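You operate a simulated robot arm through the tools that you are given. There is no shell and no other tool.

Carry out the task below with a simulated robot arm. There is one attempt and no reset: what you move stays moved.

JOB
Crimp the blue lug on to the bare end of the green cable.
Fine: pushed fully on; one stroke of the bench crimper, its orange handle drawn back after; the yellow lug stays.

Only the result counts: the job must be done as asked and must still hold three seconds after the hand-in. Knocking over, shifting, dropping, spilling or breaking anything else fails it.

ROBOT AND FRAMES
A 7-joint arm with a fingered hand, fixed in place. Base frame: the origin is at the foot of the arm, x ahead of it, y to its left, z up; the work surface is at about z = 850. Readings come in mm, degrees, newtons and seconds.
Its first joint turns from -166.0 to 166.0 degrees. Payload 4.7 kg.
The tool frame sits at the grasp point between the pads (the TCP): z along the fingers, y along the line on which they close. The tips reach 36 mm beyond it. The gripper opens to 120 mm. The gripper's body begins 42 mm behind the TCP. The gripper is a hand of 5 fingers: y runs from the thumb to the fingers, the wrist lies at [-18, -122, -210] in the tool frame.
Orientation is told as [roll, pitch, yaw] about the base's x, y, z axes, in that order, counted from this pose: with the fingers straight down and the wrist toward the robot, the tool's x, y and z point along [0, 1, 0], [1, 0, 0] and [0, 0, -1] of the base frame.

CONTROLS
- The arm moves only by the tool move_arm. Its argument "rows" is a list of rows, each a list of 6 numbers: the turn, a rotation vector about the base's x, y, z in units of 120 degrees (1.0 is 120 degrees), then the shift along the base's x, y, z in units of 250 mm (1.0 is 250 mm). In form: [[ax, ay, az, tx, ty, tz], ...]. A call has 1 to 20 rows; each row is the pose to reach, as a shift and turn from the pose commanded when the call began. A call with a number of a shift or a turn outside -1 to 1 is refused whole. Rows are played at 5 a second. More than 50 mm and 8.6 degrees between two rows, and nothing of the call is played. Where a pose cannot be reached the arm comes as near as it can. A force on the tool above 40 N (or 10 N above the force at the start of the call, whichever is more), or a blocked arm, ends the call early, and 0.2 s more pass. In this call time passes only in rows, and 0.2 s behind the last. It gives the time, the measured TCP pose, the force on the tool (base axes), the opening and the grip force at its end, in the units of the frame above (readings bear some noise), with the torque about the TCP (base axes, N m) and any sound that the robot's microphone picked up.
- Cameras (640 x 400 px; columns grow to the right, rows downward): "scene" is fixed at [399.8, 651.6, 1487.8]; the picture's right is [0.13, 0.99, 0.00], its down [0.92, -0.12, -0.37] and it looks along [-0.36, 0.05, -0.93] (base axes); focal length 372 px, centre (320, 200). "wrist" rides on the gripper at [73, -91, -143] in the tool frame; the picture's right is [-0.80, 0.28, -0.53], its down [-0.53, -0.73, 0.42] and it looks along [-0.27, 0.62, 0.74] (tool axes); focal length 234 px, centre (320, 200).
- grab_frame(camera): a new picture of that camera. The clock stands still meanwhile.
- curl_fingers(index, middle, ring, little, thumb_bend, thumb_turn): sets how far each is bent, from 0 (flat) to 1 (curled in); at 0.3 the hand is open as for a grip, at 0.7 the pads meet at the TCP. One left out holds its place. A second passes; each finger stops where it meets its share of the squeeze, and holds until it gets a number again. It is the only way to open and close the hand. It gives what a move gives, with no picture; readings hold the bend of each and the force on index, middle, ring, little, thumb and palm. thumb_turn goes from beside the hand (0) to across from the fingers (1), as for a grip.
- measure_at(camera, pixels): for up to 12 pixels [column, row] of the newest picture of that camera ("zoom" is the newest enlarged one), the place [x, y, z] in the base frame of the surface seen there, good to about 2 mm. The clock stands still meanwhile.
- enlarge(camera, box): a new picture of the part [left, top, right, bottom] of that camera's present view, enlarged. The clock stands still meanwhile.
- close_job(): hands the job in; it is judged then, once.

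Open the gripper and draw the arm clear of the work before you hand the job in, unless the task says otherwise.

The tools are called as a command line: name --pt "numbers of a row" for each row, then --argument value for the rest, lists and objects as JSON in quotes. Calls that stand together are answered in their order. move_arm: Moves the arm, as the interface text tells. Its arguments: {"type":"object","properties":{"rows":{"type":"array","items":{"type":"array","items":{"type":"number"}}}},"required":["rows"]} The other tools are called the same way: curl_fingers (index, middle, ring, little, thumb_bend, thumb_turn) moves the fingers one by one; grab_frame (camera) takes a picture; measure_at (camera, pixels) gives the place of the surface under pixels of a picture; enlarge (camera, box) takes an enlarged picture of a part of a camera's view; close_job () hands the job in.

At the start:

```text
time_s: 0.0
ee_pos: [331.3, 579.7, 1163.6]
tool_rot: [0.1, 0.0, 0.0]
force: [-0.5, 0.1, 0.6]
moment: [0.03, -0.01, 0.02]
finger_gap: 119.6
grip_force: 0.1
shape: jaw
bend: [0.3, 0.3, 0.3, 0.3, 0.3, 0.98]
finger forces: [0.1, 0.0, 0.1, 0.0, 0.0, 0.1]
```

scene: 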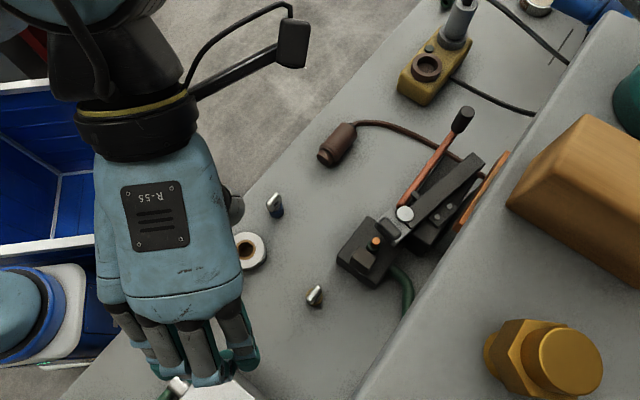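
wrist: 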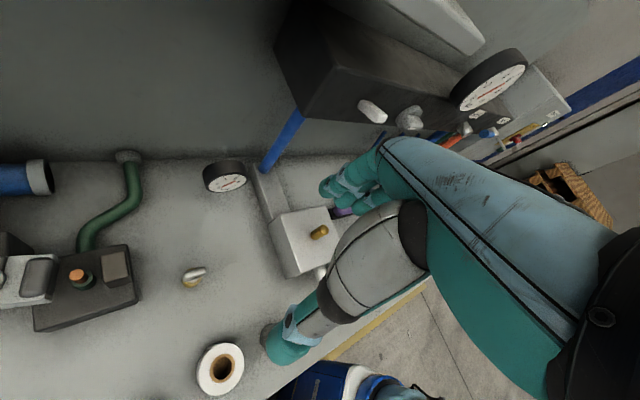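

The scene picture shows the crimper near (400,220), one small lug at (275,205) and another at (315,296), with a green cable near (405,285). I enlarge these areas to find out which is which.

enlarge --camera "scene" --box '[240, 170, 440, 320]'

enlarge --camera "scene" --box '[310, 80, 530, 240]'

enlarge --camera "wrist" --box '[0, 130, 250, 340]'

```text
2.67 times, centred on (340, 245) of scene
```

zoom: 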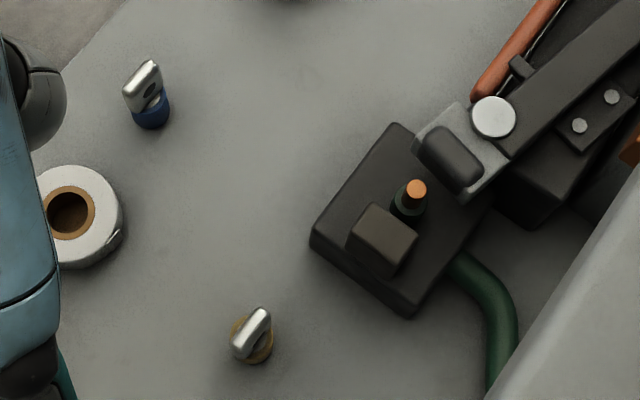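

```text
2.50 times, centred on (420, 160) of scene
```

zoom: 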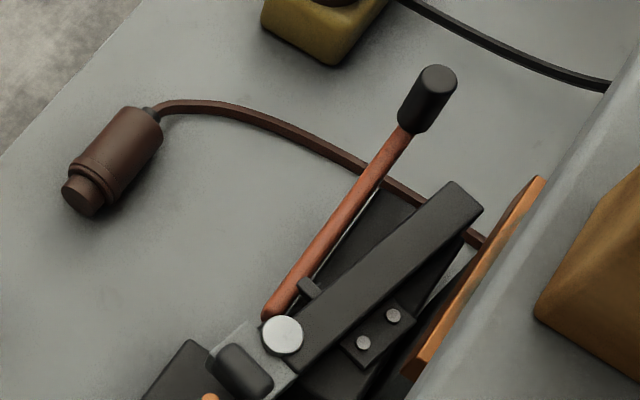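

```text
1.90 times, centred on (125, 235) of wrist
```

zoom: 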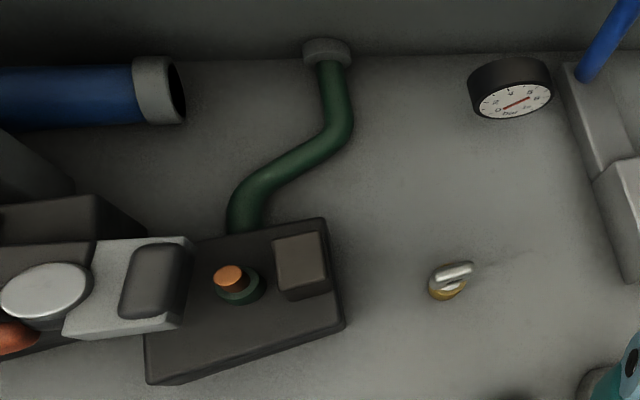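

The bare copper end stands up from the die block at about (375,241), and the blue lug stands barrel-down at (275,205). I measure key points in the scene.

grab_frame --camera "scene"

measure_at --camera "scene" --pixels '[[275, 200], [277, 212], [268, 220], [313, 292], [375, 241], [373, 249], [360, 255], [381, 228], [404, 214], [404, 202], [432, 153], [463, 118]]'

enlarge --camera "scene" --box '[335, 195, 415, 275]'

enlarge --camera "scene" --box '[250, 180, 300, 230]'

```text
taken
```

scene: 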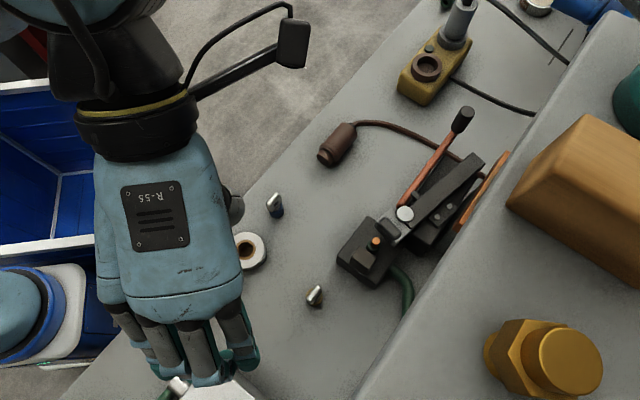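

```text
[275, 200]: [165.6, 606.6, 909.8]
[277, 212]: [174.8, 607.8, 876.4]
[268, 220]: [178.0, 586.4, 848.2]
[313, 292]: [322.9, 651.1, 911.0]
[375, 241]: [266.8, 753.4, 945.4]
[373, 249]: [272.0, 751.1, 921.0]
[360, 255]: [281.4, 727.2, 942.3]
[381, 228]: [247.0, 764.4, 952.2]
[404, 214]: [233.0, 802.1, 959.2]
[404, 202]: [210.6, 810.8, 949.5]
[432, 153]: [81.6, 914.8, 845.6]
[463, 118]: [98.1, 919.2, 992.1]
```

```text
5.00 times, centred on (375, 235) of scene
```

zoom: 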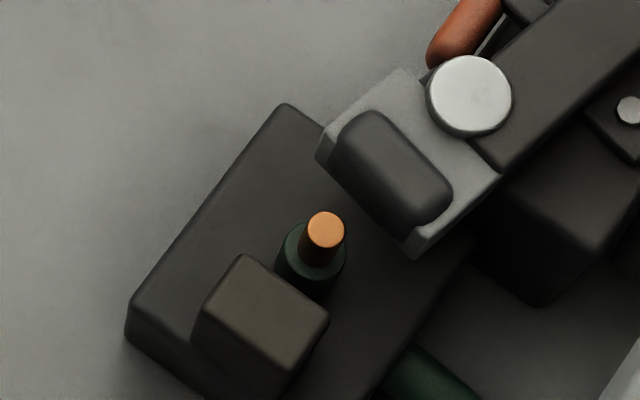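

```text
8.00 times, centred on (275, 205) of scene
```

zoom: 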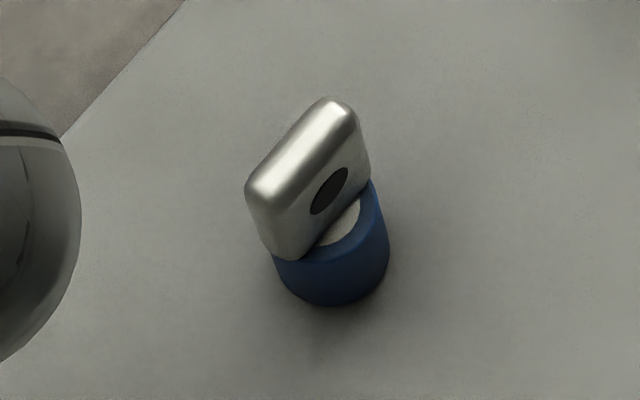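

Now I measure the blue lug in detail in the newest zoom (tongue top near (310,140), barrel near (340,260)).

measure_at --camera "zoom" --pixels '[[335, 110], [260, 185], [295, 150], [355, 130], [345, 210], [290, 220], [345, 235], [340, 270], [310, 290], [375, 220], [375, 270], [335, 300]]'

enlarge --camera "scene" --box '[350, 220, 400, 270]'

```text
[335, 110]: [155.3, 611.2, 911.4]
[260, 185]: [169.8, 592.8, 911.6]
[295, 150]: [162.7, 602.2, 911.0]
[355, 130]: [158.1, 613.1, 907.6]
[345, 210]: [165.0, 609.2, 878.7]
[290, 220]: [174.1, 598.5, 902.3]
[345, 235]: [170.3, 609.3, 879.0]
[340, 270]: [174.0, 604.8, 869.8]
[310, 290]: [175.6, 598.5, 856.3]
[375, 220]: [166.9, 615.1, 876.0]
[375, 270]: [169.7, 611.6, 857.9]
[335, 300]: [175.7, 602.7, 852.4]
```

```text
8.00 times, centred on (375, 245) of scene
```

zoom: 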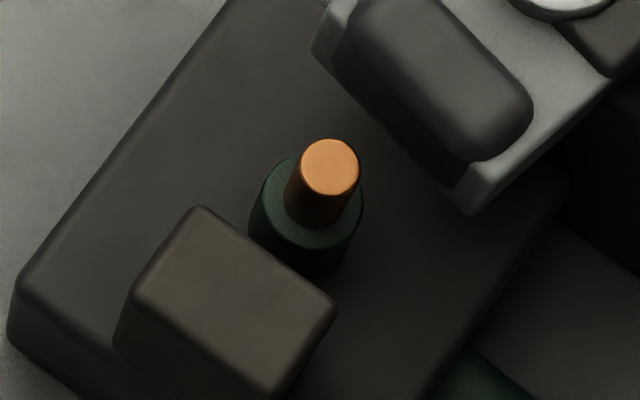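

I measure the copper end, the green insulation shoulder, the anvil block and the ram in this zoom.

measure_at --camera "zoom" --pixels '[[330, 167], [310, 200], [260, 220], [330, 235], [305, 240], [200, 215], [325, 300], [140, 300], [270, 385], [100, 200], [380, 80], [480, 150]]'

enlarge --camera "scene" --box '[380, 90, 540, 250]'

```text
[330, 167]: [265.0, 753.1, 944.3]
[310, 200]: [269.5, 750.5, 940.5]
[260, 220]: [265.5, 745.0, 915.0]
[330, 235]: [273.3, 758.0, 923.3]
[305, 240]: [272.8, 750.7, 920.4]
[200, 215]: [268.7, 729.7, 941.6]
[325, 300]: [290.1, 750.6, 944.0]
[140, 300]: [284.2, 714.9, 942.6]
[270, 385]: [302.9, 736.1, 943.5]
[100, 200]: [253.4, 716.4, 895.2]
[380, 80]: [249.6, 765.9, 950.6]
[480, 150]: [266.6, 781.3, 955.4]
```

```text
2.50 times, centred on (460, 170) of scene
```

zoom: 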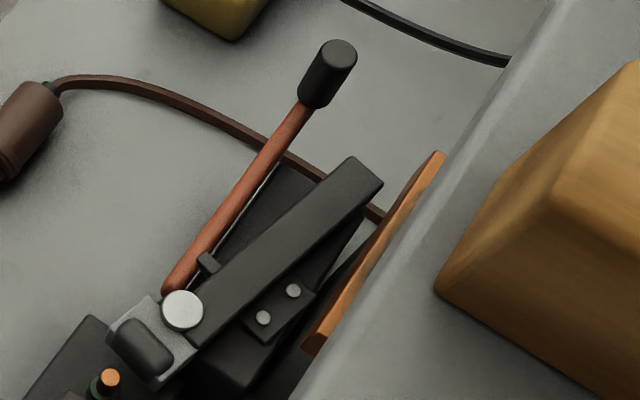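

I measure the lever (knob at (330,75), shaft down to (175,280)), the black bar and the orange plate.

measure_at --camera "zoom" --pixels '[[340, 50], [325, 85], [312, 98], [295, 118], [240, 195], [175, 280], [182, 310], [355, 165], [280, 240], [208, 265], [435, 160], [320, 340]]'

grab_frame --camera "wrist"

```text
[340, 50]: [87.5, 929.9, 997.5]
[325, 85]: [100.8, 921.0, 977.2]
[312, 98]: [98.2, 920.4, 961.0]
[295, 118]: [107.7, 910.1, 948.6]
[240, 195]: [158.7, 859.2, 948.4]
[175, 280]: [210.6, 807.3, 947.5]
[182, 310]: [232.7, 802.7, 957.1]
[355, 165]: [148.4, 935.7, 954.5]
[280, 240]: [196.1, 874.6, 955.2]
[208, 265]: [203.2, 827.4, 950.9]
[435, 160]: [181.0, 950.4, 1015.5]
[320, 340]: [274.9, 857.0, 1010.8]
```

```text
taken
```

wrist: 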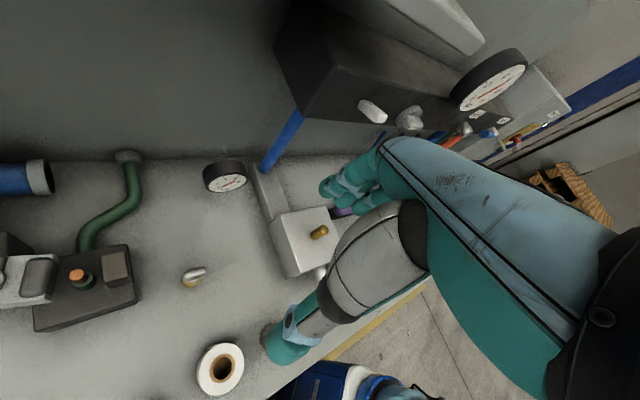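

The orange lever lies level at z≈948 along the crimper's slide axis, with a black upright knob at about (93,925). I measure the shelf and the tape roll, then I'll swing the wrist camera over for a better look.

measure_at --camera "scene" --pixels '[[560, 90], [450, 250], [400, 340], [560, 180], [540, 370], [250, 240], [264, 250], [238, 262], [340, 135], [325, 158], [405, 290], [232, 205]]'

move_arm --pt "0 0 0.0625 -0.09 0.06 0" --pt "0 0 0.125 -0.18 0.12 0" --pt "0 0 0.1875 -0.27 0.18 0" --pt "0 0 0.25 -0.36 0.24 0" --pt "0 0 0.3125 -0.45 0.3 0" --pt "0 0 0.375 -0.54 0.36 0" --pt "0 0 0.4375 -0.63 0.42 0" --pt "0 0 0.5 -0.72 0.48 0"

grab_frame --camera "wrist"

grab_frame --camera "scene"

```text
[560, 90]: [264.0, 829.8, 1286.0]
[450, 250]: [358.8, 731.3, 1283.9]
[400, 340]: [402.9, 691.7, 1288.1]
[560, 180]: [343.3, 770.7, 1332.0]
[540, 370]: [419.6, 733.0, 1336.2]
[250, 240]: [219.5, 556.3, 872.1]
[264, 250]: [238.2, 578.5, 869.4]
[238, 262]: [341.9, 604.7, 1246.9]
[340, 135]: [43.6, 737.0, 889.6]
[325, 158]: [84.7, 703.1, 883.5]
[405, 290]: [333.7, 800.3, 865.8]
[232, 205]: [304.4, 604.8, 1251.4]
```

```text
time_s: 1.8
ee_pos: [149.5, 699.8, 1164.7]
tool_rot: [0.0, 0.0, 60.1]
force: [0.1, 0.4, 0.6]
moment: [0.01, 0.01, -0.02]
finger_gap: 119.5
grip_force: 0.0
shape: jaw
bend: [0.3, 0.3, 0.3, 0.3, 0.3, 0.98]
finger forces: [0.0, 0.0, 0.0, 0.1, 0.1, 0.1]
```

```text
taken
```

wrist: 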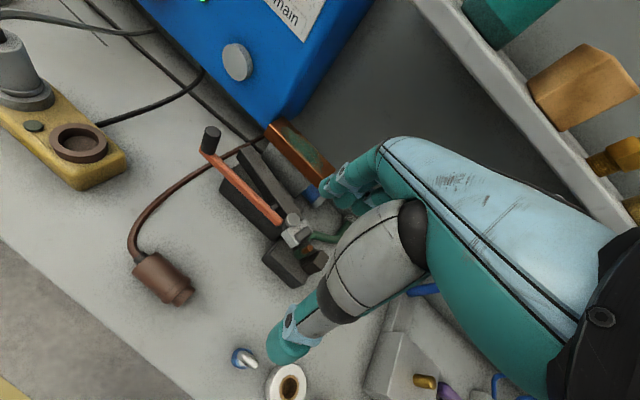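

```text
taken
```

scene: 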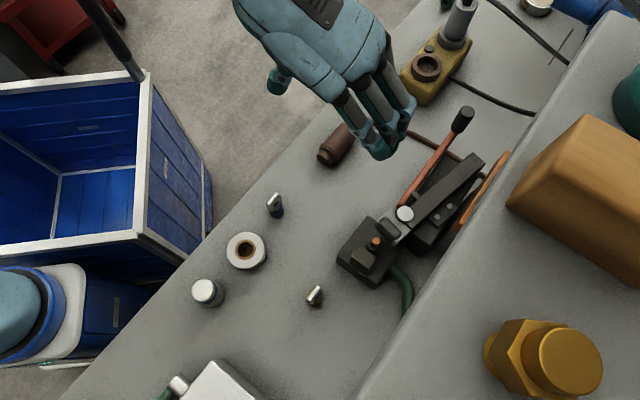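

The wrist view now shows the crimper at around (285,210) with the orange lever from (275,215) to the knob at (210,140). I enlarge it.

enlarge --camera "wrist" --box '[180, 110, 350, 300]'

enlarge --camera "wrist" --box '[260, 190, 340, 290]'

enlarge --camera "scene" --box '[200, 0, 440, 170]'

```text
2.11 times, centred on (265, 205) of wrist
```

zoom: 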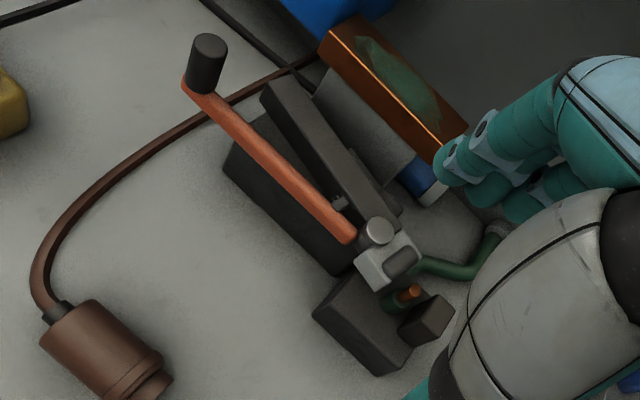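

```text
4.00 times, centred on (300, 240) of wrist
```

zoom: 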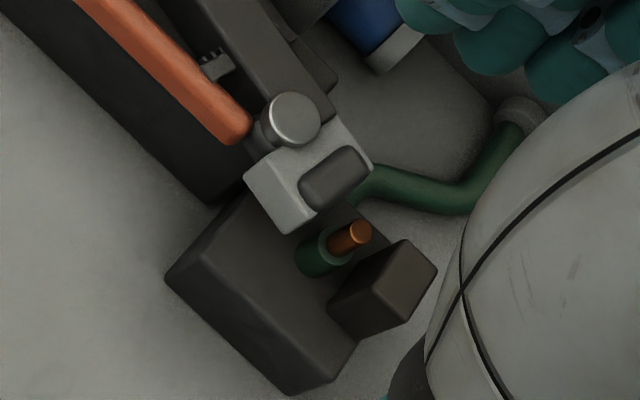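

```text
2.35 times, centred on (320, 85) of scene
```

zoom: 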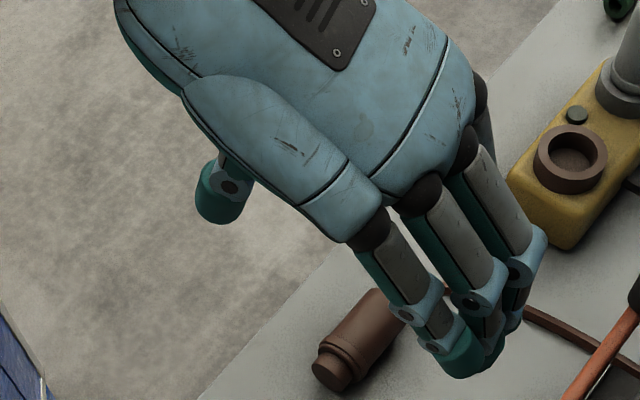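

The crimper is clear: the ram (grey slider with dark pad) faces the anvil block, with the copper stub between them. The tape roll is near the blue lug, so I test a two-finger pinch in the air with the ring and little fingers curled away.

curl_fingers --index 0.6 --middle 0.6 --ring 1.0 --little 1.0 --thumb_bend 0.6 --thumb_turn 1.0

grab_frame --camera "wrist"

enlarge --camera "scene" --box '[200, 0, 440, 170]'

```text
time_s: 2.8
ee_pos: [150.9, 699.5, 1165.0]
tool_rot: [0.0, 0.0, 59.9]
force: [0.2, 0.8, 0.5]
moment: [-0.04, 0.0, 0.0]
finger_gap: 33.7
grip_force: 0.1
shape: fingers
bend: [0.6, 0.6, 1.0, 1.0, 0.6, 1.0]
finger forces: [0.0, 0.1, 0.1, 0.0, 0.0, 0.0]
```

```text
taken
```

wrist: 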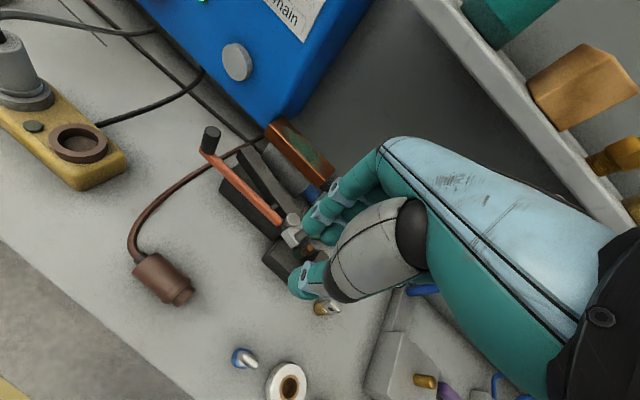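

```text
2.35 times, centred on (320, 85) of scene
```

zoom: 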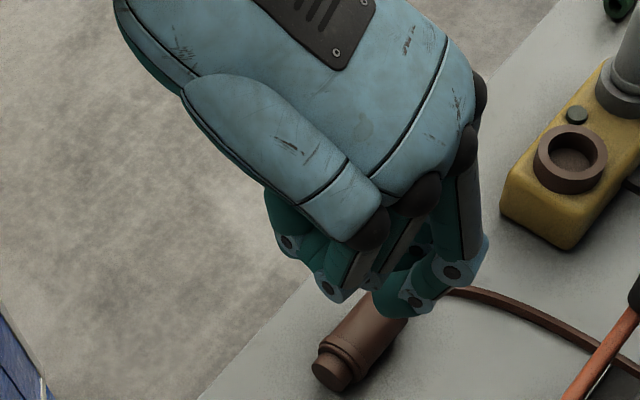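

The ring and little fingers curl clear (lower left in the zoom); index and middle face the thumb. I measure the fingertips to see how far they reach past the TCP in this shape.

measure_at --camera "zoom" --pixels '[[400, 310], [425, 300], [470, 280], [452, 272], [415, 302], [325, 290], [345, 300], [290, 245], [455, 210], [385, 305]]'

enlarge --camera "wrist" --box '[270, 170, 400, 320]'

```text
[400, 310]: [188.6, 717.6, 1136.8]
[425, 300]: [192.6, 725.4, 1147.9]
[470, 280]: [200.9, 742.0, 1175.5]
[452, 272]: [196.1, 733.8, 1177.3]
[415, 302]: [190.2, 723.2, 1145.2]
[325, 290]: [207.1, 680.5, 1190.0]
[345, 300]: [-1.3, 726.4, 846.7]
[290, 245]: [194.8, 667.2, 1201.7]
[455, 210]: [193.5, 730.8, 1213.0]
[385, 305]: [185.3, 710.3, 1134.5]
```

```text
2.67 times, centred on (335, 245) of wrist
```

zoom: 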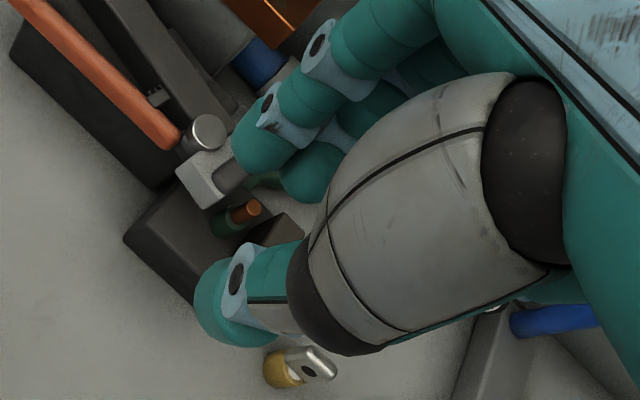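

I measure index tip, middle tip and thumb tip in this wrist zoom.

measure_at --camera "zoom" --pixels '[[250, 165], [240, 150], [275, 140], [310, 185], [300, 200], [330, 170], [205, 300], [215, 335], [230, 260], [255, 340], [275, 105], [320, 40]]'

```text
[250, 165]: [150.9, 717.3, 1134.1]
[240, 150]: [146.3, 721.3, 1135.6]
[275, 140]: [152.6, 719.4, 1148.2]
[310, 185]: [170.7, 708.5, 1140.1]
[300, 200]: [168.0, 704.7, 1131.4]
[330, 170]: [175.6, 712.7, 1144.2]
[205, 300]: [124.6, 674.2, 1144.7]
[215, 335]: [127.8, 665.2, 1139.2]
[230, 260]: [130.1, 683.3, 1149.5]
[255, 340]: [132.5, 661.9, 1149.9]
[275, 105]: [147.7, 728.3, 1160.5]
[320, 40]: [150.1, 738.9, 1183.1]
```

Tips reach about 33 mm past the TCP and the thumb opposes index and middle symmetrically. The lug's tongue is centred near (163,603), top z≈911, normal heading about 44°. I go above it with yaw 44.

move_arm --pt "0 0 -0.0133 0.0052 -0.0387 -0.08" --pt "0 0 -0.0266 0.0104 -0.0774 -0.16" --pt "0 0 -0.04 0.0156 -0.1161 -0.24" --pt "0 0 -0.0533 0.0208 -0.1548 -0.32" --pt "0 0 -0.0666 0.026 -0.1935 -0.4" --pt "0 0 -0.08 0.0312 -0.2322 -0.48" --pt "0 0 -0.0933 0.0364 -0.2709 -0.56" --pt "0 0 -0.1066 0.0416 -0.3096 -0.64" --pt "0 0 -0.12 0.0468 -0.3483 -0.72" --pt "0 0 -0.1333 0.052 -0.387 -0.8"

grab_frame --camera "wrist"

enlarge --camera "scene" --box '[200, 120, 340, 260]'

```text
time_s: 5.0
ee_pos: [167.4, 602.8, 964.1]
tool_rot: [-0.1, 0.1, 44.0]
force: [-0.4, -0.1, -0.8]
moment: [-0.02, -0.03, -0.01]
finger_gap: 33.3
grip_force: 0.0
shape: fingers
bend: [0.6, 0.6, 1.0, 1.0, 0.6, 1.0]
finger forces: [0.0, 0.0, 0.0, 0.0, 0.0, 0.1]
```

```text
taken
```

wrist: 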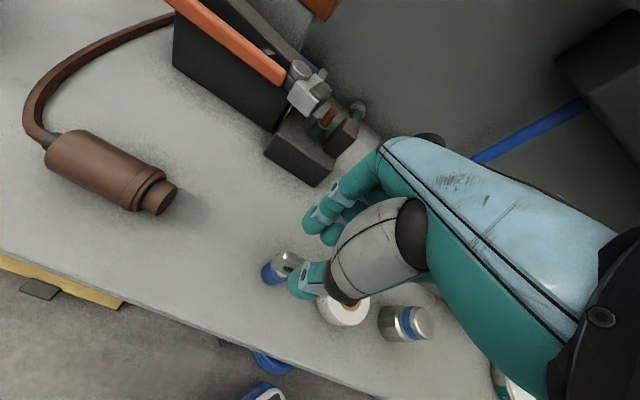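

```text
2.86 times, centred on (270, 190) of scene
```

zoom: 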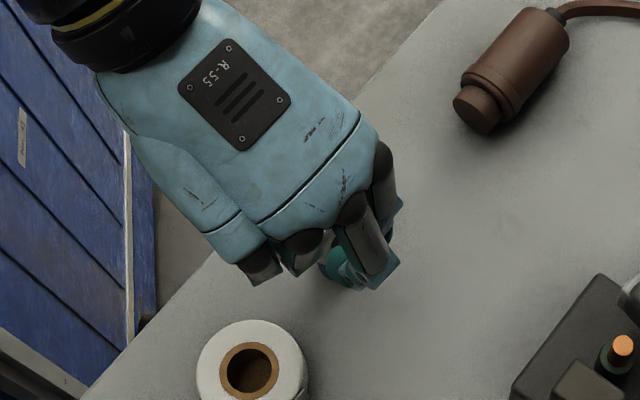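

I zoom the wrist view around the lug at (280,268) to check alignment with the pinch gap.

enlarge --camera "wrist" --box '[240, 180, 360, 320]'

measure_at --camera "zoom" --pixels '[[200, 200], [215, 230], [185, 215], [245, 205], [230, 215], [205, 245], [160, 250], [130, 265], [250, 300], [275, 130], [320, 160], [260, 270]]'

```text
2.86 times, centred on (300, 250) of wrist
```

zoom: 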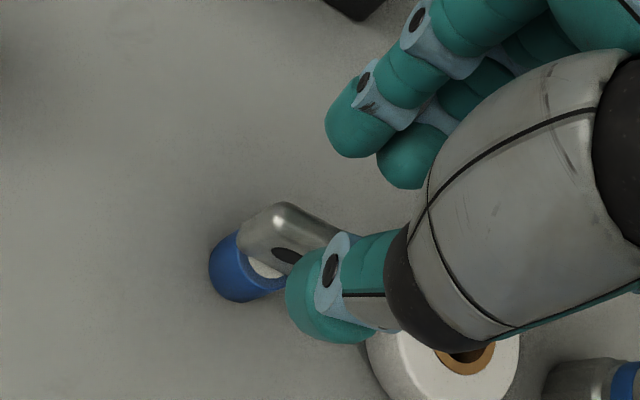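

```text
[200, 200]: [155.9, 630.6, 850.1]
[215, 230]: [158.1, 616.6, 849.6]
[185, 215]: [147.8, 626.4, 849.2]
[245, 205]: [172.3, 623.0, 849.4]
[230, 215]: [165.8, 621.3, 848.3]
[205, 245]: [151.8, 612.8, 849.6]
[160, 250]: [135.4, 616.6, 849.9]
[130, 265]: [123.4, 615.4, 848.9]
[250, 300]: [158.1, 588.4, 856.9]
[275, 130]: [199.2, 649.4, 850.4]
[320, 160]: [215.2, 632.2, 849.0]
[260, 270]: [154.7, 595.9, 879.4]
```

I measure the lug's tongue and barrel in this zoom.

measure_at --camera "zoom" --pixels '[[280, 210], [300, 218], [330, 232], [250, 235], [245, 250], [265, 268], [230, 260], [225, 285], [270, 245], [310, 240], [240, 290], [300, 232]]'

enlarge --camera "scene" --box '[250, 180, 310, 240]'

```text
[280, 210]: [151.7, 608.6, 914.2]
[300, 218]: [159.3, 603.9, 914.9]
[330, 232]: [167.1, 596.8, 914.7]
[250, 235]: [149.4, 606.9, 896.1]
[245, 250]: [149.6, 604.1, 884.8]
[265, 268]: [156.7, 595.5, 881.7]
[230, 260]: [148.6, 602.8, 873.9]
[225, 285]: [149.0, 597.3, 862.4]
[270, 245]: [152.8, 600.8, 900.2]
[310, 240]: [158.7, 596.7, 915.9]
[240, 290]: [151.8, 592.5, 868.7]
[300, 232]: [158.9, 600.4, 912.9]
```

```text
6.67 times, centred on (280, 210) of scene
```

zoom: 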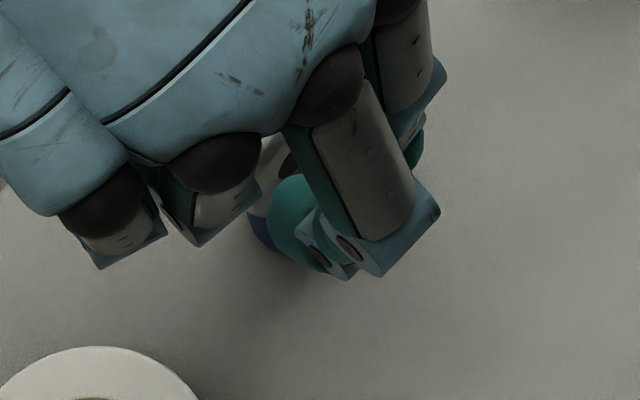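

The lug axis is near (162,602.5) by both cameras; the TCP reads x=167.4, so I correct x by −4.5 mm and descend 40 mm so that the fingertips flank the tongue above the barrel.

move_arm --pt "0 0 0 -0.009 0 -0.02" --pt "0 0 0 -0.018 0 -0.06" --pt "0 0 0 -0.018 0 -0.1" --pt "0 0 0 -0.018 0 -0.14" --pt "0 0 0 -0.018 0 -0.16" --pt "0 0 0 -0.018 0 -0.16"

enlarge --camera "wrist" --box '[240, 180, 360, 320]'

enlarge --camera "scene" --box '[250, 180, 310, 240]'

```text
time_s: 6.4
ee_pos: [159.9, 601.5, 925.2]
tool_rot: [0.0, 0.1, 44.0]
force: [-0.2, 0.6, 0.9]
moment: [-0.01, 0.02, 0.04]
finger_gap: 33.6
grip_force: 0.1
shape: fingers
bend: [0.6, 0.6, 1.0, 1.0, 0.6, 1.0]
finger forces: [0.0, 0.0, 0.1, 0.0, 0.1, 0.0]
```

```text
2.86 times, centred on (300, 250) of wrist
```

zoom: 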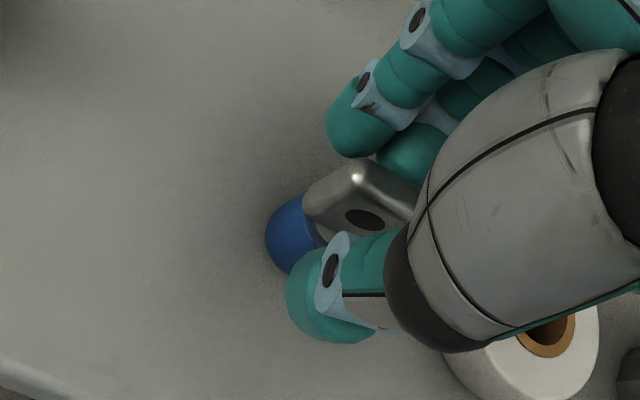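

```text
6.67 times, centred on (280, 210) of scene
```

zoom: 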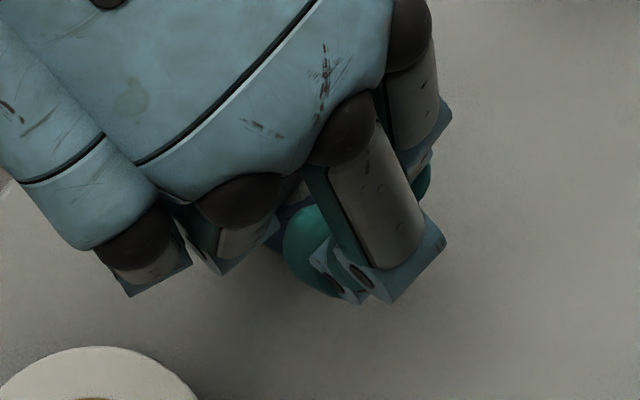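

The tongue sits between thumb and index/middle tips, about 2 mm nearer the fingers. I shift +2 mm x, then close index, middle and thumb gently.

move_arm --pt "0 0 0 0.004 0.002 -0.004" --pt "0 0 0 0.008 0.004 -0.008"

curl_fingers --index 0.68 --middle 0.68 --thumb_bend 0.68

enlarge --camera "wrist" --box '[240, 180, 360, 320]'

```text
time_s: 7.0
ee_pos: [163.1, 602.5, 922.2]
tool_rot: [0.0, 0.0, 43.9]
force: [-0.4, 0.7, 0.3]
moment: [0.01, 0.0, -0.02]
finger_gap: 33.5
grip_force: 0.1
shape: fingers
bend: [0.6, 0.6, 1.0, 1.0, 0.6, 1.0]
finger forces: [0.0, 0.0, 0.1, 0.1, 0.0, 0.0]
```

```text
time_s: 8.0
ee_pos: [162.1, 602.6, 922.1]
tool_rot: [-0.1, 0.0, 43.9]
force: [-0.1, -0.6, -0.1]
moment: [0.0, 0.0, 0.03]
finger_gap: 13.3
grip_force: 1.7
shape: fingers
bend: [0.67, 0.67, 1.0, 1.0, 0.67, 1.0]
finger forces: [0.9, 0.9, 0.1, 0.1, 1.7, 0.1]
```

```text
2.86 times, centred on (300, 250) of wrist
```

zoom: 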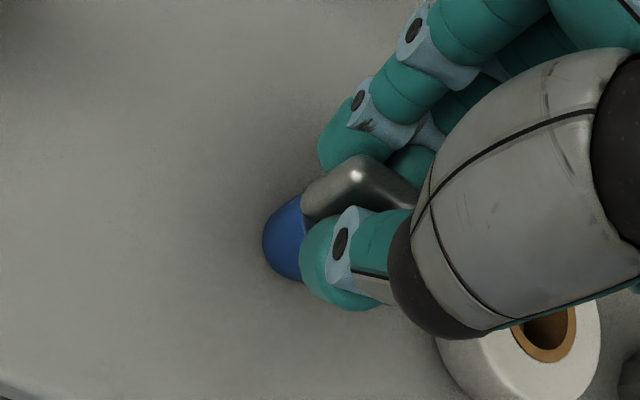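

All three digits touch (0.9, 0.9, 1.7 N). I tighten the grip.

curl_fingers --index 0.78 --middle 0.78 --thumb_bend 0.78

enlarge --camera "wrist" --box '[240, 180, 360, 320]'

```text
time_s: 9.0
ee_pos: [163.3, 602.0, 922.4]
tool_rot: [0.0, -0.1, 44.0]
force: [0.5, -0.1, -0.4]
moment: [0.0, -0.01, 0.02]
finger_gap: 10.9
grip_force: 20.2
shape: fingers
bend: [0.74, 0.76, 1.0, 1.0, 0.67, 1.0]
finger forces: [9.1, 11.1, 0.1, 0.0, 20.4, 0.1]
```

```text
2.86 times, centred on (300, 250) of wrist
```

zoom: 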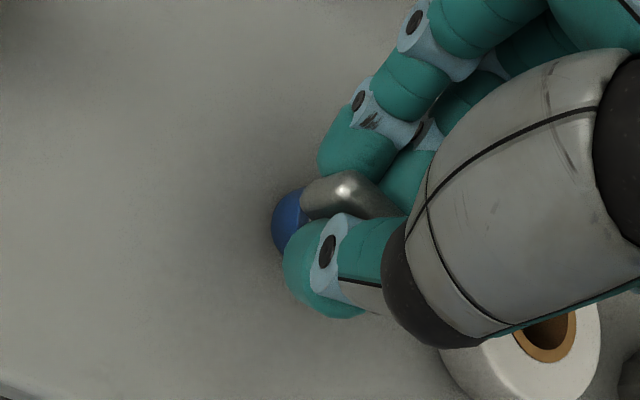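

The grip is 20 N on the tongue. I lift straight up and look.

move_arm --pt "0 0 0 0 0 0.02" --pt "0 0 0 0 0 0.06" --pt "0 0 0 0 0 0.12" --pt "0 0 0 0 0 0.2" --pt "0 0 0 0 0 0.3" --pt "0 0 0 0 0 0.42" --pt "0 0 0 0 0 0.54" --pt "0 0 0 0 0 0.64"

grab_frame --camera "wrist"

grab_frame --camera "scene"

```text
time_s: 10.8
ee_pos: [162.3, 603.9, 1084.0]
tool_rot: [0.0, 0.1, 44.0]
force: [-0.3, 0.3, -0.5]
moment: [0.01, -0.02, -0.03]
finger_gap: 10.6
grip_force: 20.4
shape: fingers
bend: [0.74, 0.76, 1.0, 1.0, 0.67, 1.0]
finger forces: [9.2, 11.0, 0.0, 0.1, 20.6, 0.1]
```

```text
taken
```

wrist: 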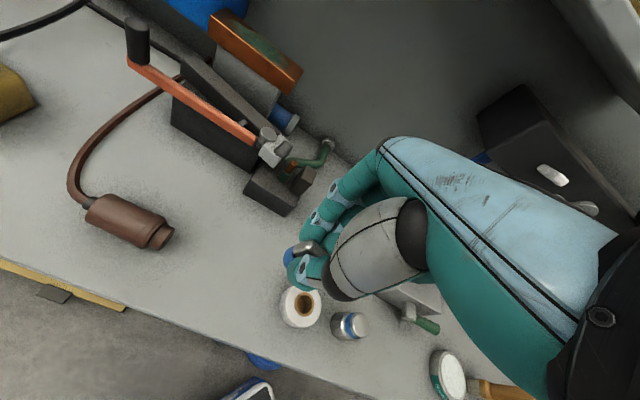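

```text
taken
```

scene: 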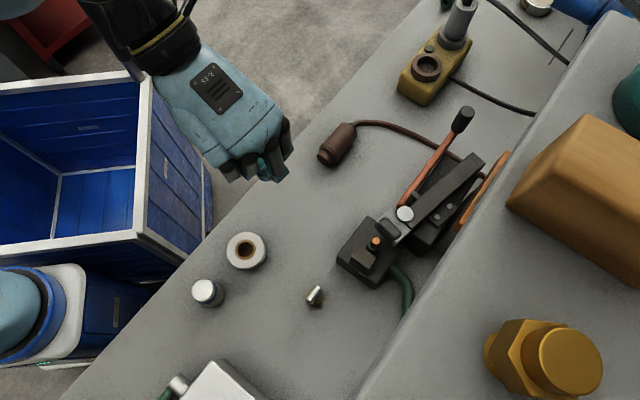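

The lug is lifted. I zoom and measure its position relative to the TCP to learn offset and tilt.

enlarge --camera "wrist" --box '[270, 220, 340, 300]'

enlarge --camera "scene" --box '[220, 120, 310, 210]'

```text
5.00 times, centred on (305, 260) of wrist
```

zoom: 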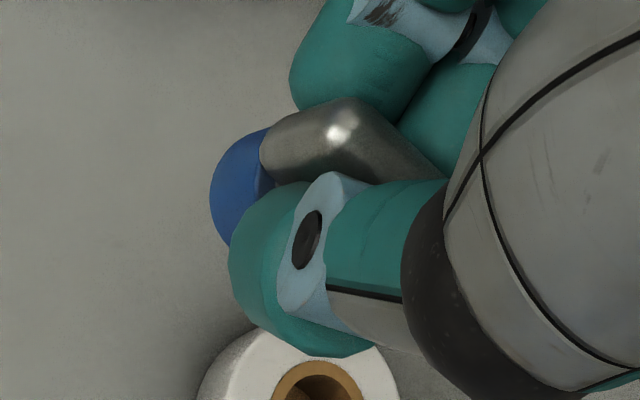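

```text
4.44 times, centred on (265, 165) of scene
```

zoom: 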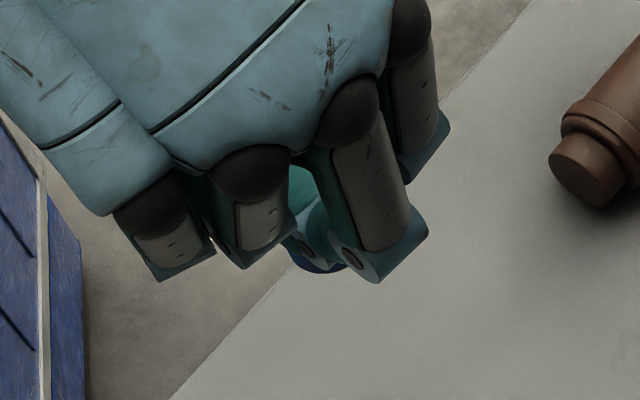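

I re-take the wrist zoom and measure lug points there.

enlarge --camera "wrist" --box '[270, 220, 340, 300]'

measure_at --camera "zoom" --pixels '[[250, 135], [225, 165], [215, 200], [225, 230], [240, 190], [255, 180], [270, 150], [285, 130], [345, 102], [375, 125], [420, 165], [300, 170]]'

```text
5.00 times, centred on (305, 260) of wrist
```

zoom: 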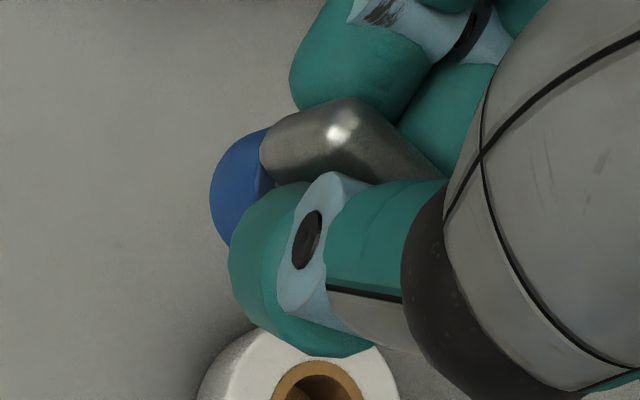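

```text
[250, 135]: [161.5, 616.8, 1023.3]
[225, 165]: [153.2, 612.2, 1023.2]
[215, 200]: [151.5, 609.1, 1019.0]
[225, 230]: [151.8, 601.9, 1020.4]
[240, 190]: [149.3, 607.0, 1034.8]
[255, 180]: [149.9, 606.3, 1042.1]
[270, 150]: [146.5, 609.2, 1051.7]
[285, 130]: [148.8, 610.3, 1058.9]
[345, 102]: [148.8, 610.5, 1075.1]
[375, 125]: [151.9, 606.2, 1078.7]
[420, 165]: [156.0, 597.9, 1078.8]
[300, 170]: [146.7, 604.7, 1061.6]
```

The lug hangs upright, axis about under the TCP. Now I carry it at height to above the copper stub, keeping the lug bottom ~40 mm above the ram.

move_arm --pt "0 0 0 0.0513 0.0743 0" --pt "0 0 0 0.1025 0.1485 0" --pt "0 0 0 0.1538 0.2228 0" --pt "0 0 0 0.205 0.297 0" --pt "0 0 0 0.2563 0.3713 -0.02" --pt "0 0 0 0.3075 0.4455 -0.05" --pt "0 0 0 0.3588 0.5198 -0.08" --pt "0 0 0 0.41 0.594 -0.1" --pt "0 0 0 0.41 0.594 -0.12"

grab_frame --camera "scene"

grab_frame --camera "wrist"

```text
time_s: 12.8
ee_pos: [263.5, 752.9, 1052.6]
tool_rot: [0.0, 0.1, 44.0]
force: [0.1, -0.7, -0.2]
moment: [-0.01, -0.01, 0.02]
finger_gap: 10.5
grip_force: 20.8
shape: fingers
bend: [0.74, 0.76, 1.0, 1.0, 0.67, 1.0]
finger forces: [9.5, 10.8, 0.0, 0.0, 20.5, 0.0]
```

```text
taken
```

scene: 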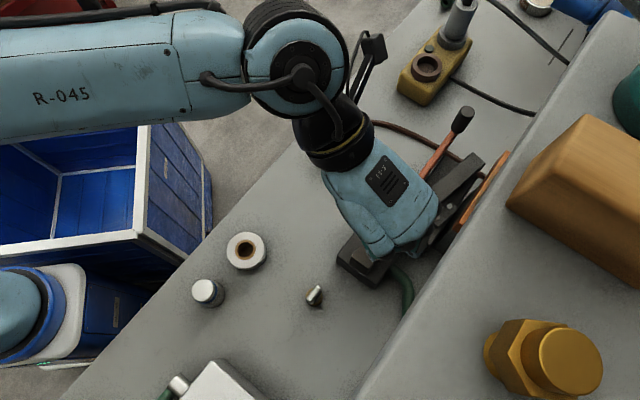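

```text
taken
```

wrist: 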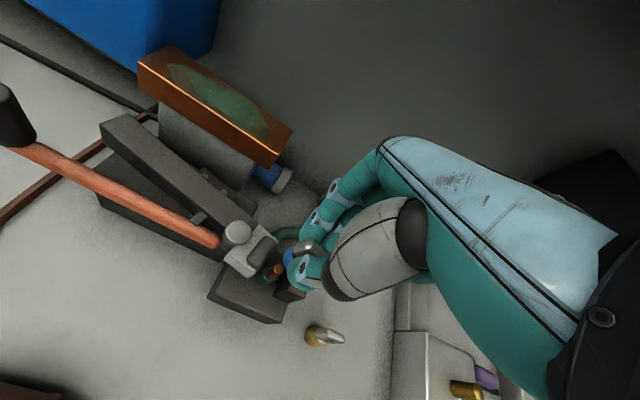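

The barrel (blue, around (288,256)) is near the copper (270,270) in the wrist view. I zoom both cameras.

enlarge --camera "scene" --box '[340, 190, 440, 290]'

enlarge --camera "wrist" --box '[245, 225, 325, 305]'

measure_at --camera "zoom" --pixels '[[210, 220], [215, 235], [190, 250], [180, 240], [275, 140], [265, 155], [258, 175], [270, 195], [285, 130], [290, 165], [330, 100], [300, 190]]'

```text
4.00 times, centred on (390, 240) of scene
```

zoom: 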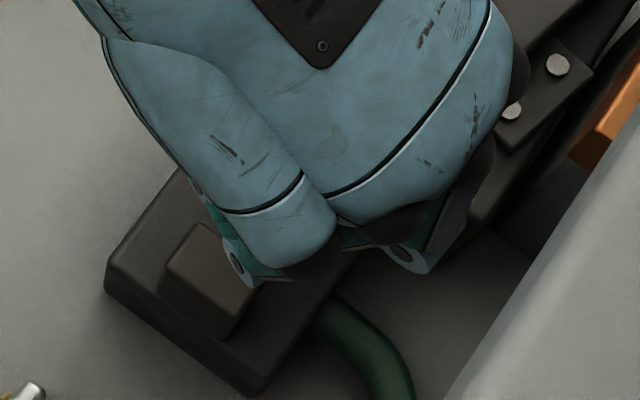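

```text
5.00 times, centred on (285, 265) of wrist
```

zoom: 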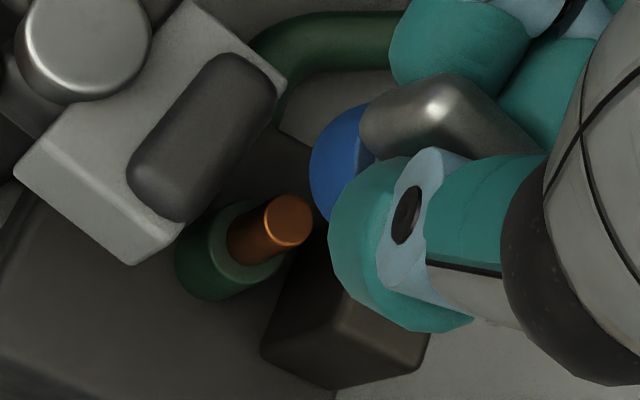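

```text
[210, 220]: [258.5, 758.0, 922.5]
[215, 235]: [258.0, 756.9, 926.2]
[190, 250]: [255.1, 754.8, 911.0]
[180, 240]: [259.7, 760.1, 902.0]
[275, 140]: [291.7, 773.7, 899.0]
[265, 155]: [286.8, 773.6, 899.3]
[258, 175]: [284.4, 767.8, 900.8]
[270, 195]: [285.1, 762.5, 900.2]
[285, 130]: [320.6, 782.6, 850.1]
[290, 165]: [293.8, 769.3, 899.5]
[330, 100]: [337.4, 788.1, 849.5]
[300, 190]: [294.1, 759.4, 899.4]
```

In this wrist zoom the copper top is at (290,220) and the barrel at (335,160). I measure both in the same picture for relative alignment.

measure_at --camera "zoom" --pixels '[[288, 220], [275, 205], [300, 235], [265, 230], [250, 255], [210, 245], [330, 130], [318, 160], [320, 185], [328, 210], [350, 115], [345, 160]]'

measure_at --camera "zoom" --pixels '[[435, 82], [480, 110], [370, 120], [400, 130], [385, 100], [530, 150], [205, 90], [170, 180], [250, 120], [100, 200], [85, 30], [345, 335]]'

```text
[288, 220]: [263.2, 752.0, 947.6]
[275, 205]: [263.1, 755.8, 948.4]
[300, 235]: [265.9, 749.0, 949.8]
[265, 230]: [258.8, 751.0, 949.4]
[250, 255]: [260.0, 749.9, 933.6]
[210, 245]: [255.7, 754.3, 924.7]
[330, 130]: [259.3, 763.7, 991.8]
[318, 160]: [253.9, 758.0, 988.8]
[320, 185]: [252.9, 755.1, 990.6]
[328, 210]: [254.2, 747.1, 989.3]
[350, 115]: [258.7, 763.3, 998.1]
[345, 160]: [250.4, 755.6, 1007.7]
```

```text
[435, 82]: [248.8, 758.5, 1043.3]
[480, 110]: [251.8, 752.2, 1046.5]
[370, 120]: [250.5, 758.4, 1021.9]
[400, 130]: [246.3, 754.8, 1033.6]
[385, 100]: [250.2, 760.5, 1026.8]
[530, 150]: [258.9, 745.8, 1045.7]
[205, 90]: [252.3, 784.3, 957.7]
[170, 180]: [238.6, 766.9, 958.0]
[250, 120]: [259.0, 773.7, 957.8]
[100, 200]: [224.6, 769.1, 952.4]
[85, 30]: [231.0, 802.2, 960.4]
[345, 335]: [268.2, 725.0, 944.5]
```

In the wrist picture the barrel's bottom rim fits a circle centred (264.5,753.3) against copper at (264,752.5): nearly aligned. I lower 28 mm with a small correction and re-check.

move_arm --pt "0 0 0 -0.002 -0.003 -0.03" --pt "0 0 0 -0.002 -0.003 -0.06" --pt "0 0 0 -0.002 -0.003 -0.09" --pt "0 0 0 -0.002 -0.003 -0.112" --pt "0 0 0 -0.002 -0.003 -0.112"

enlarge --camera "wrist" --box '[245, 225, 325, 305]'

measure_at --camera "zoom" --pixels '[[288, 210], [270, 200], [300, 215], [275, 230], [330, 130], [318, 160], [320, 185], [328, 210], [350, 115], [345, 160], [240, 240], [435, 82]]'

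```text
time_s: 14.0
ee_pos: [264.5, 750.7, 1023.8]
tool_rot: [0.0, 0.0, 43.9]
force: [0.4, -1.1, -0.3]
moment: [-0.01, 0.01, 0.01]
finger_gap: 10.8
grip_force: 20.7
shape: fingers
bend: [0.74, 0.76, 1.0, 1.0, 0.67, 1.0]
finger forces: [9.5, 10.7, 0.0, 0.1, 20.6, 0.1]
```

```text
5.00 times, centred on (285, 265) of wrist
```

zoom: 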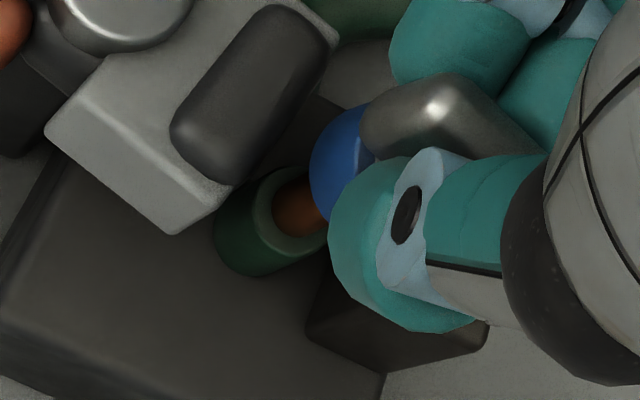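

```text
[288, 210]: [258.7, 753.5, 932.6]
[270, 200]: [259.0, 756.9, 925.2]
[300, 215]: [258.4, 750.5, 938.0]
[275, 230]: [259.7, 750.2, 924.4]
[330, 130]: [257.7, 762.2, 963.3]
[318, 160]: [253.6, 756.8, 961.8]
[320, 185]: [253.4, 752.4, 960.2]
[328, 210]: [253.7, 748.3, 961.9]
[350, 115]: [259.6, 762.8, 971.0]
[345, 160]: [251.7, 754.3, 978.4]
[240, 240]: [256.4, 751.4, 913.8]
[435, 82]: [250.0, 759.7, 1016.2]
```

I take a tighter zoom of the wrist view around the copper, shoulder and barrel rim for pixel-level alignment.

enlarge --camera "wrist" --box '[258, 236, 298, 286]'

```text
8.00 times, centred on (278, 261) of wrist
```

zoom: 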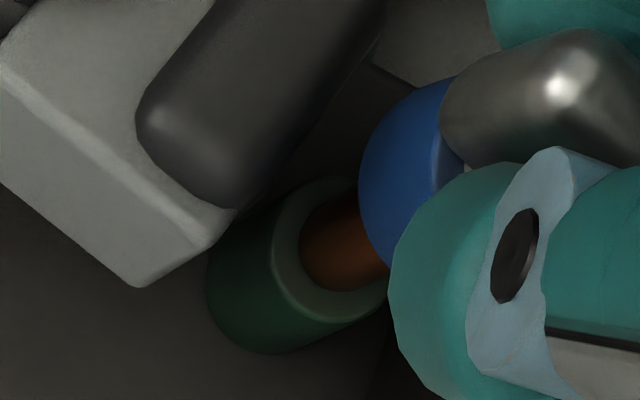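

Comparing tongue and barrel before and after the squeeze shows the lug leaning about 8° toward −x (the barrel's near line leans 2 to 3 mm in 17). I raise 12 mm and rotate the hand by about 8° to bring the lug upright, keeping its mouth over the copper.

move_arm --pt "0 0 0 0 0 0.03" --pt "-0.008 0.022 0 0.0125 0.0045 0.048" --pt "-0.016 0.044 0 0.025 0.009 0.048" --pt "-0.0241 0.0666 0 0.0376 0.0136 0.048" --pt "-0.0241 0.0666 0 0.0376 0.0136 0.048"

grab_frame --camera "scene"

enlarge --camera "wrist" --box '[245, 225, 325, 305]'

measure_at --camera "zoom" --pixels '[[330, 130], [318, 160], [320, 185], [328, 210], [350, 115], [330, 165], [340, 165], [350, 165], [435, 82], [370, 120], [390, 110], [410, 100]]'

```text
time_s: 15.2
ee_pos: [272.9, 754.2, 1036.0]
tool_rot: [3.5, 7.8, 44.2]
force: [1.2, 0.0, -0.2]
moment: [-0.01, 0.02, -0.02]
finger_gap: 10.7
grip_force: 20.4
shape: fingers
bend: [0.74, 0.76, 1.0, 1.0, 0.67, 1.0]
finger forces: [9.7, 10.9, 0.0, 0.0, 20.7, 0.0]
```

```text
taken
```

scene: 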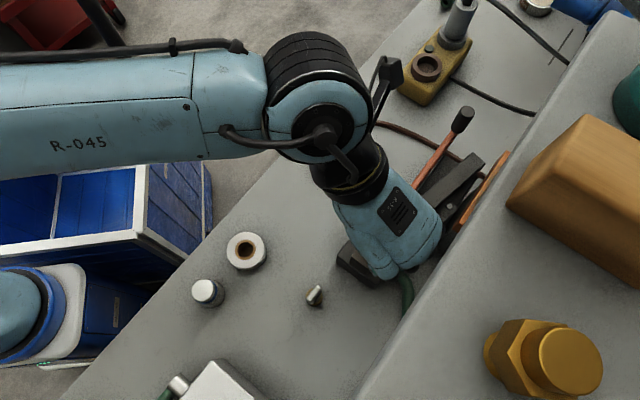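

```text
5.00 times, centred on (285, 265) of wrist
```

zoom: 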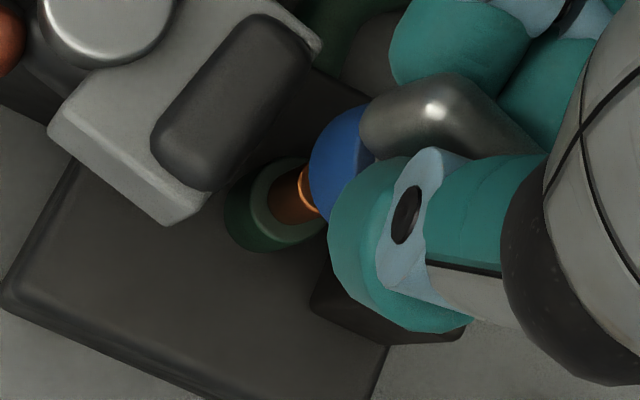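

```text
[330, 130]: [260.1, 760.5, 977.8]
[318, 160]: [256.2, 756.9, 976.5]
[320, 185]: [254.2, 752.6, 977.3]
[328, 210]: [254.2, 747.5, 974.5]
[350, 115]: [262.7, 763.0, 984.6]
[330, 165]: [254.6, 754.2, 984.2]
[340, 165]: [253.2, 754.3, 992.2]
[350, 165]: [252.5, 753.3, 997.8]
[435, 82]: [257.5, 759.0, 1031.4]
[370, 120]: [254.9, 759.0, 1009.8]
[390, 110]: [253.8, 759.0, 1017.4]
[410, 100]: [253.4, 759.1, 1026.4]
```

Tilt is now largely corrected by my projection estimate. I take the 8x wrist zoom to compare rim and copper pixels again.

enlarge --camera "wrist" --box '[258, 236, 298, 286]'

measure_at --camera "zoom" --pixels '[[345, 225], [355, 245], [320, 240], [325, 215], [280, 230], [300, 270], [362, 190], [375, 225], [368, 150], [385, 260], [400, 150], [350, 260]]'

```text
8.00 times, centred on (278, 261) of wrist
```

zoom: 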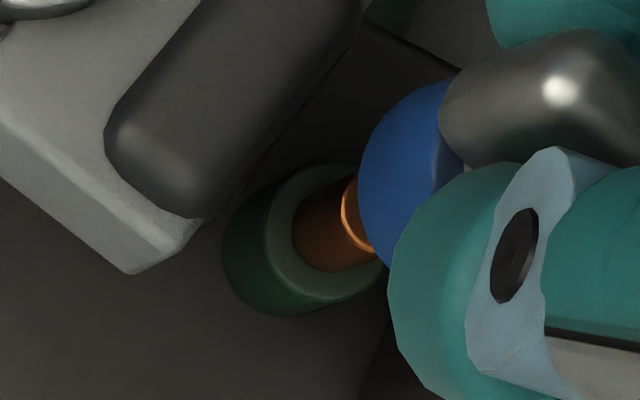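

```text
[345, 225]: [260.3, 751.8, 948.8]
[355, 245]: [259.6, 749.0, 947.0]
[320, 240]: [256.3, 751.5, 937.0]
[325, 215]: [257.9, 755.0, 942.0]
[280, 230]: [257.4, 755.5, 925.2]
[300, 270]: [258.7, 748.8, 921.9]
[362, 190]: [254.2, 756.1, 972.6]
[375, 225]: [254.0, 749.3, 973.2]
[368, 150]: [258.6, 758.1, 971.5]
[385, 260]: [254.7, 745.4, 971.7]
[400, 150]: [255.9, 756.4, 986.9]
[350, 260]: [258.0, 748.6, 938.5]
```

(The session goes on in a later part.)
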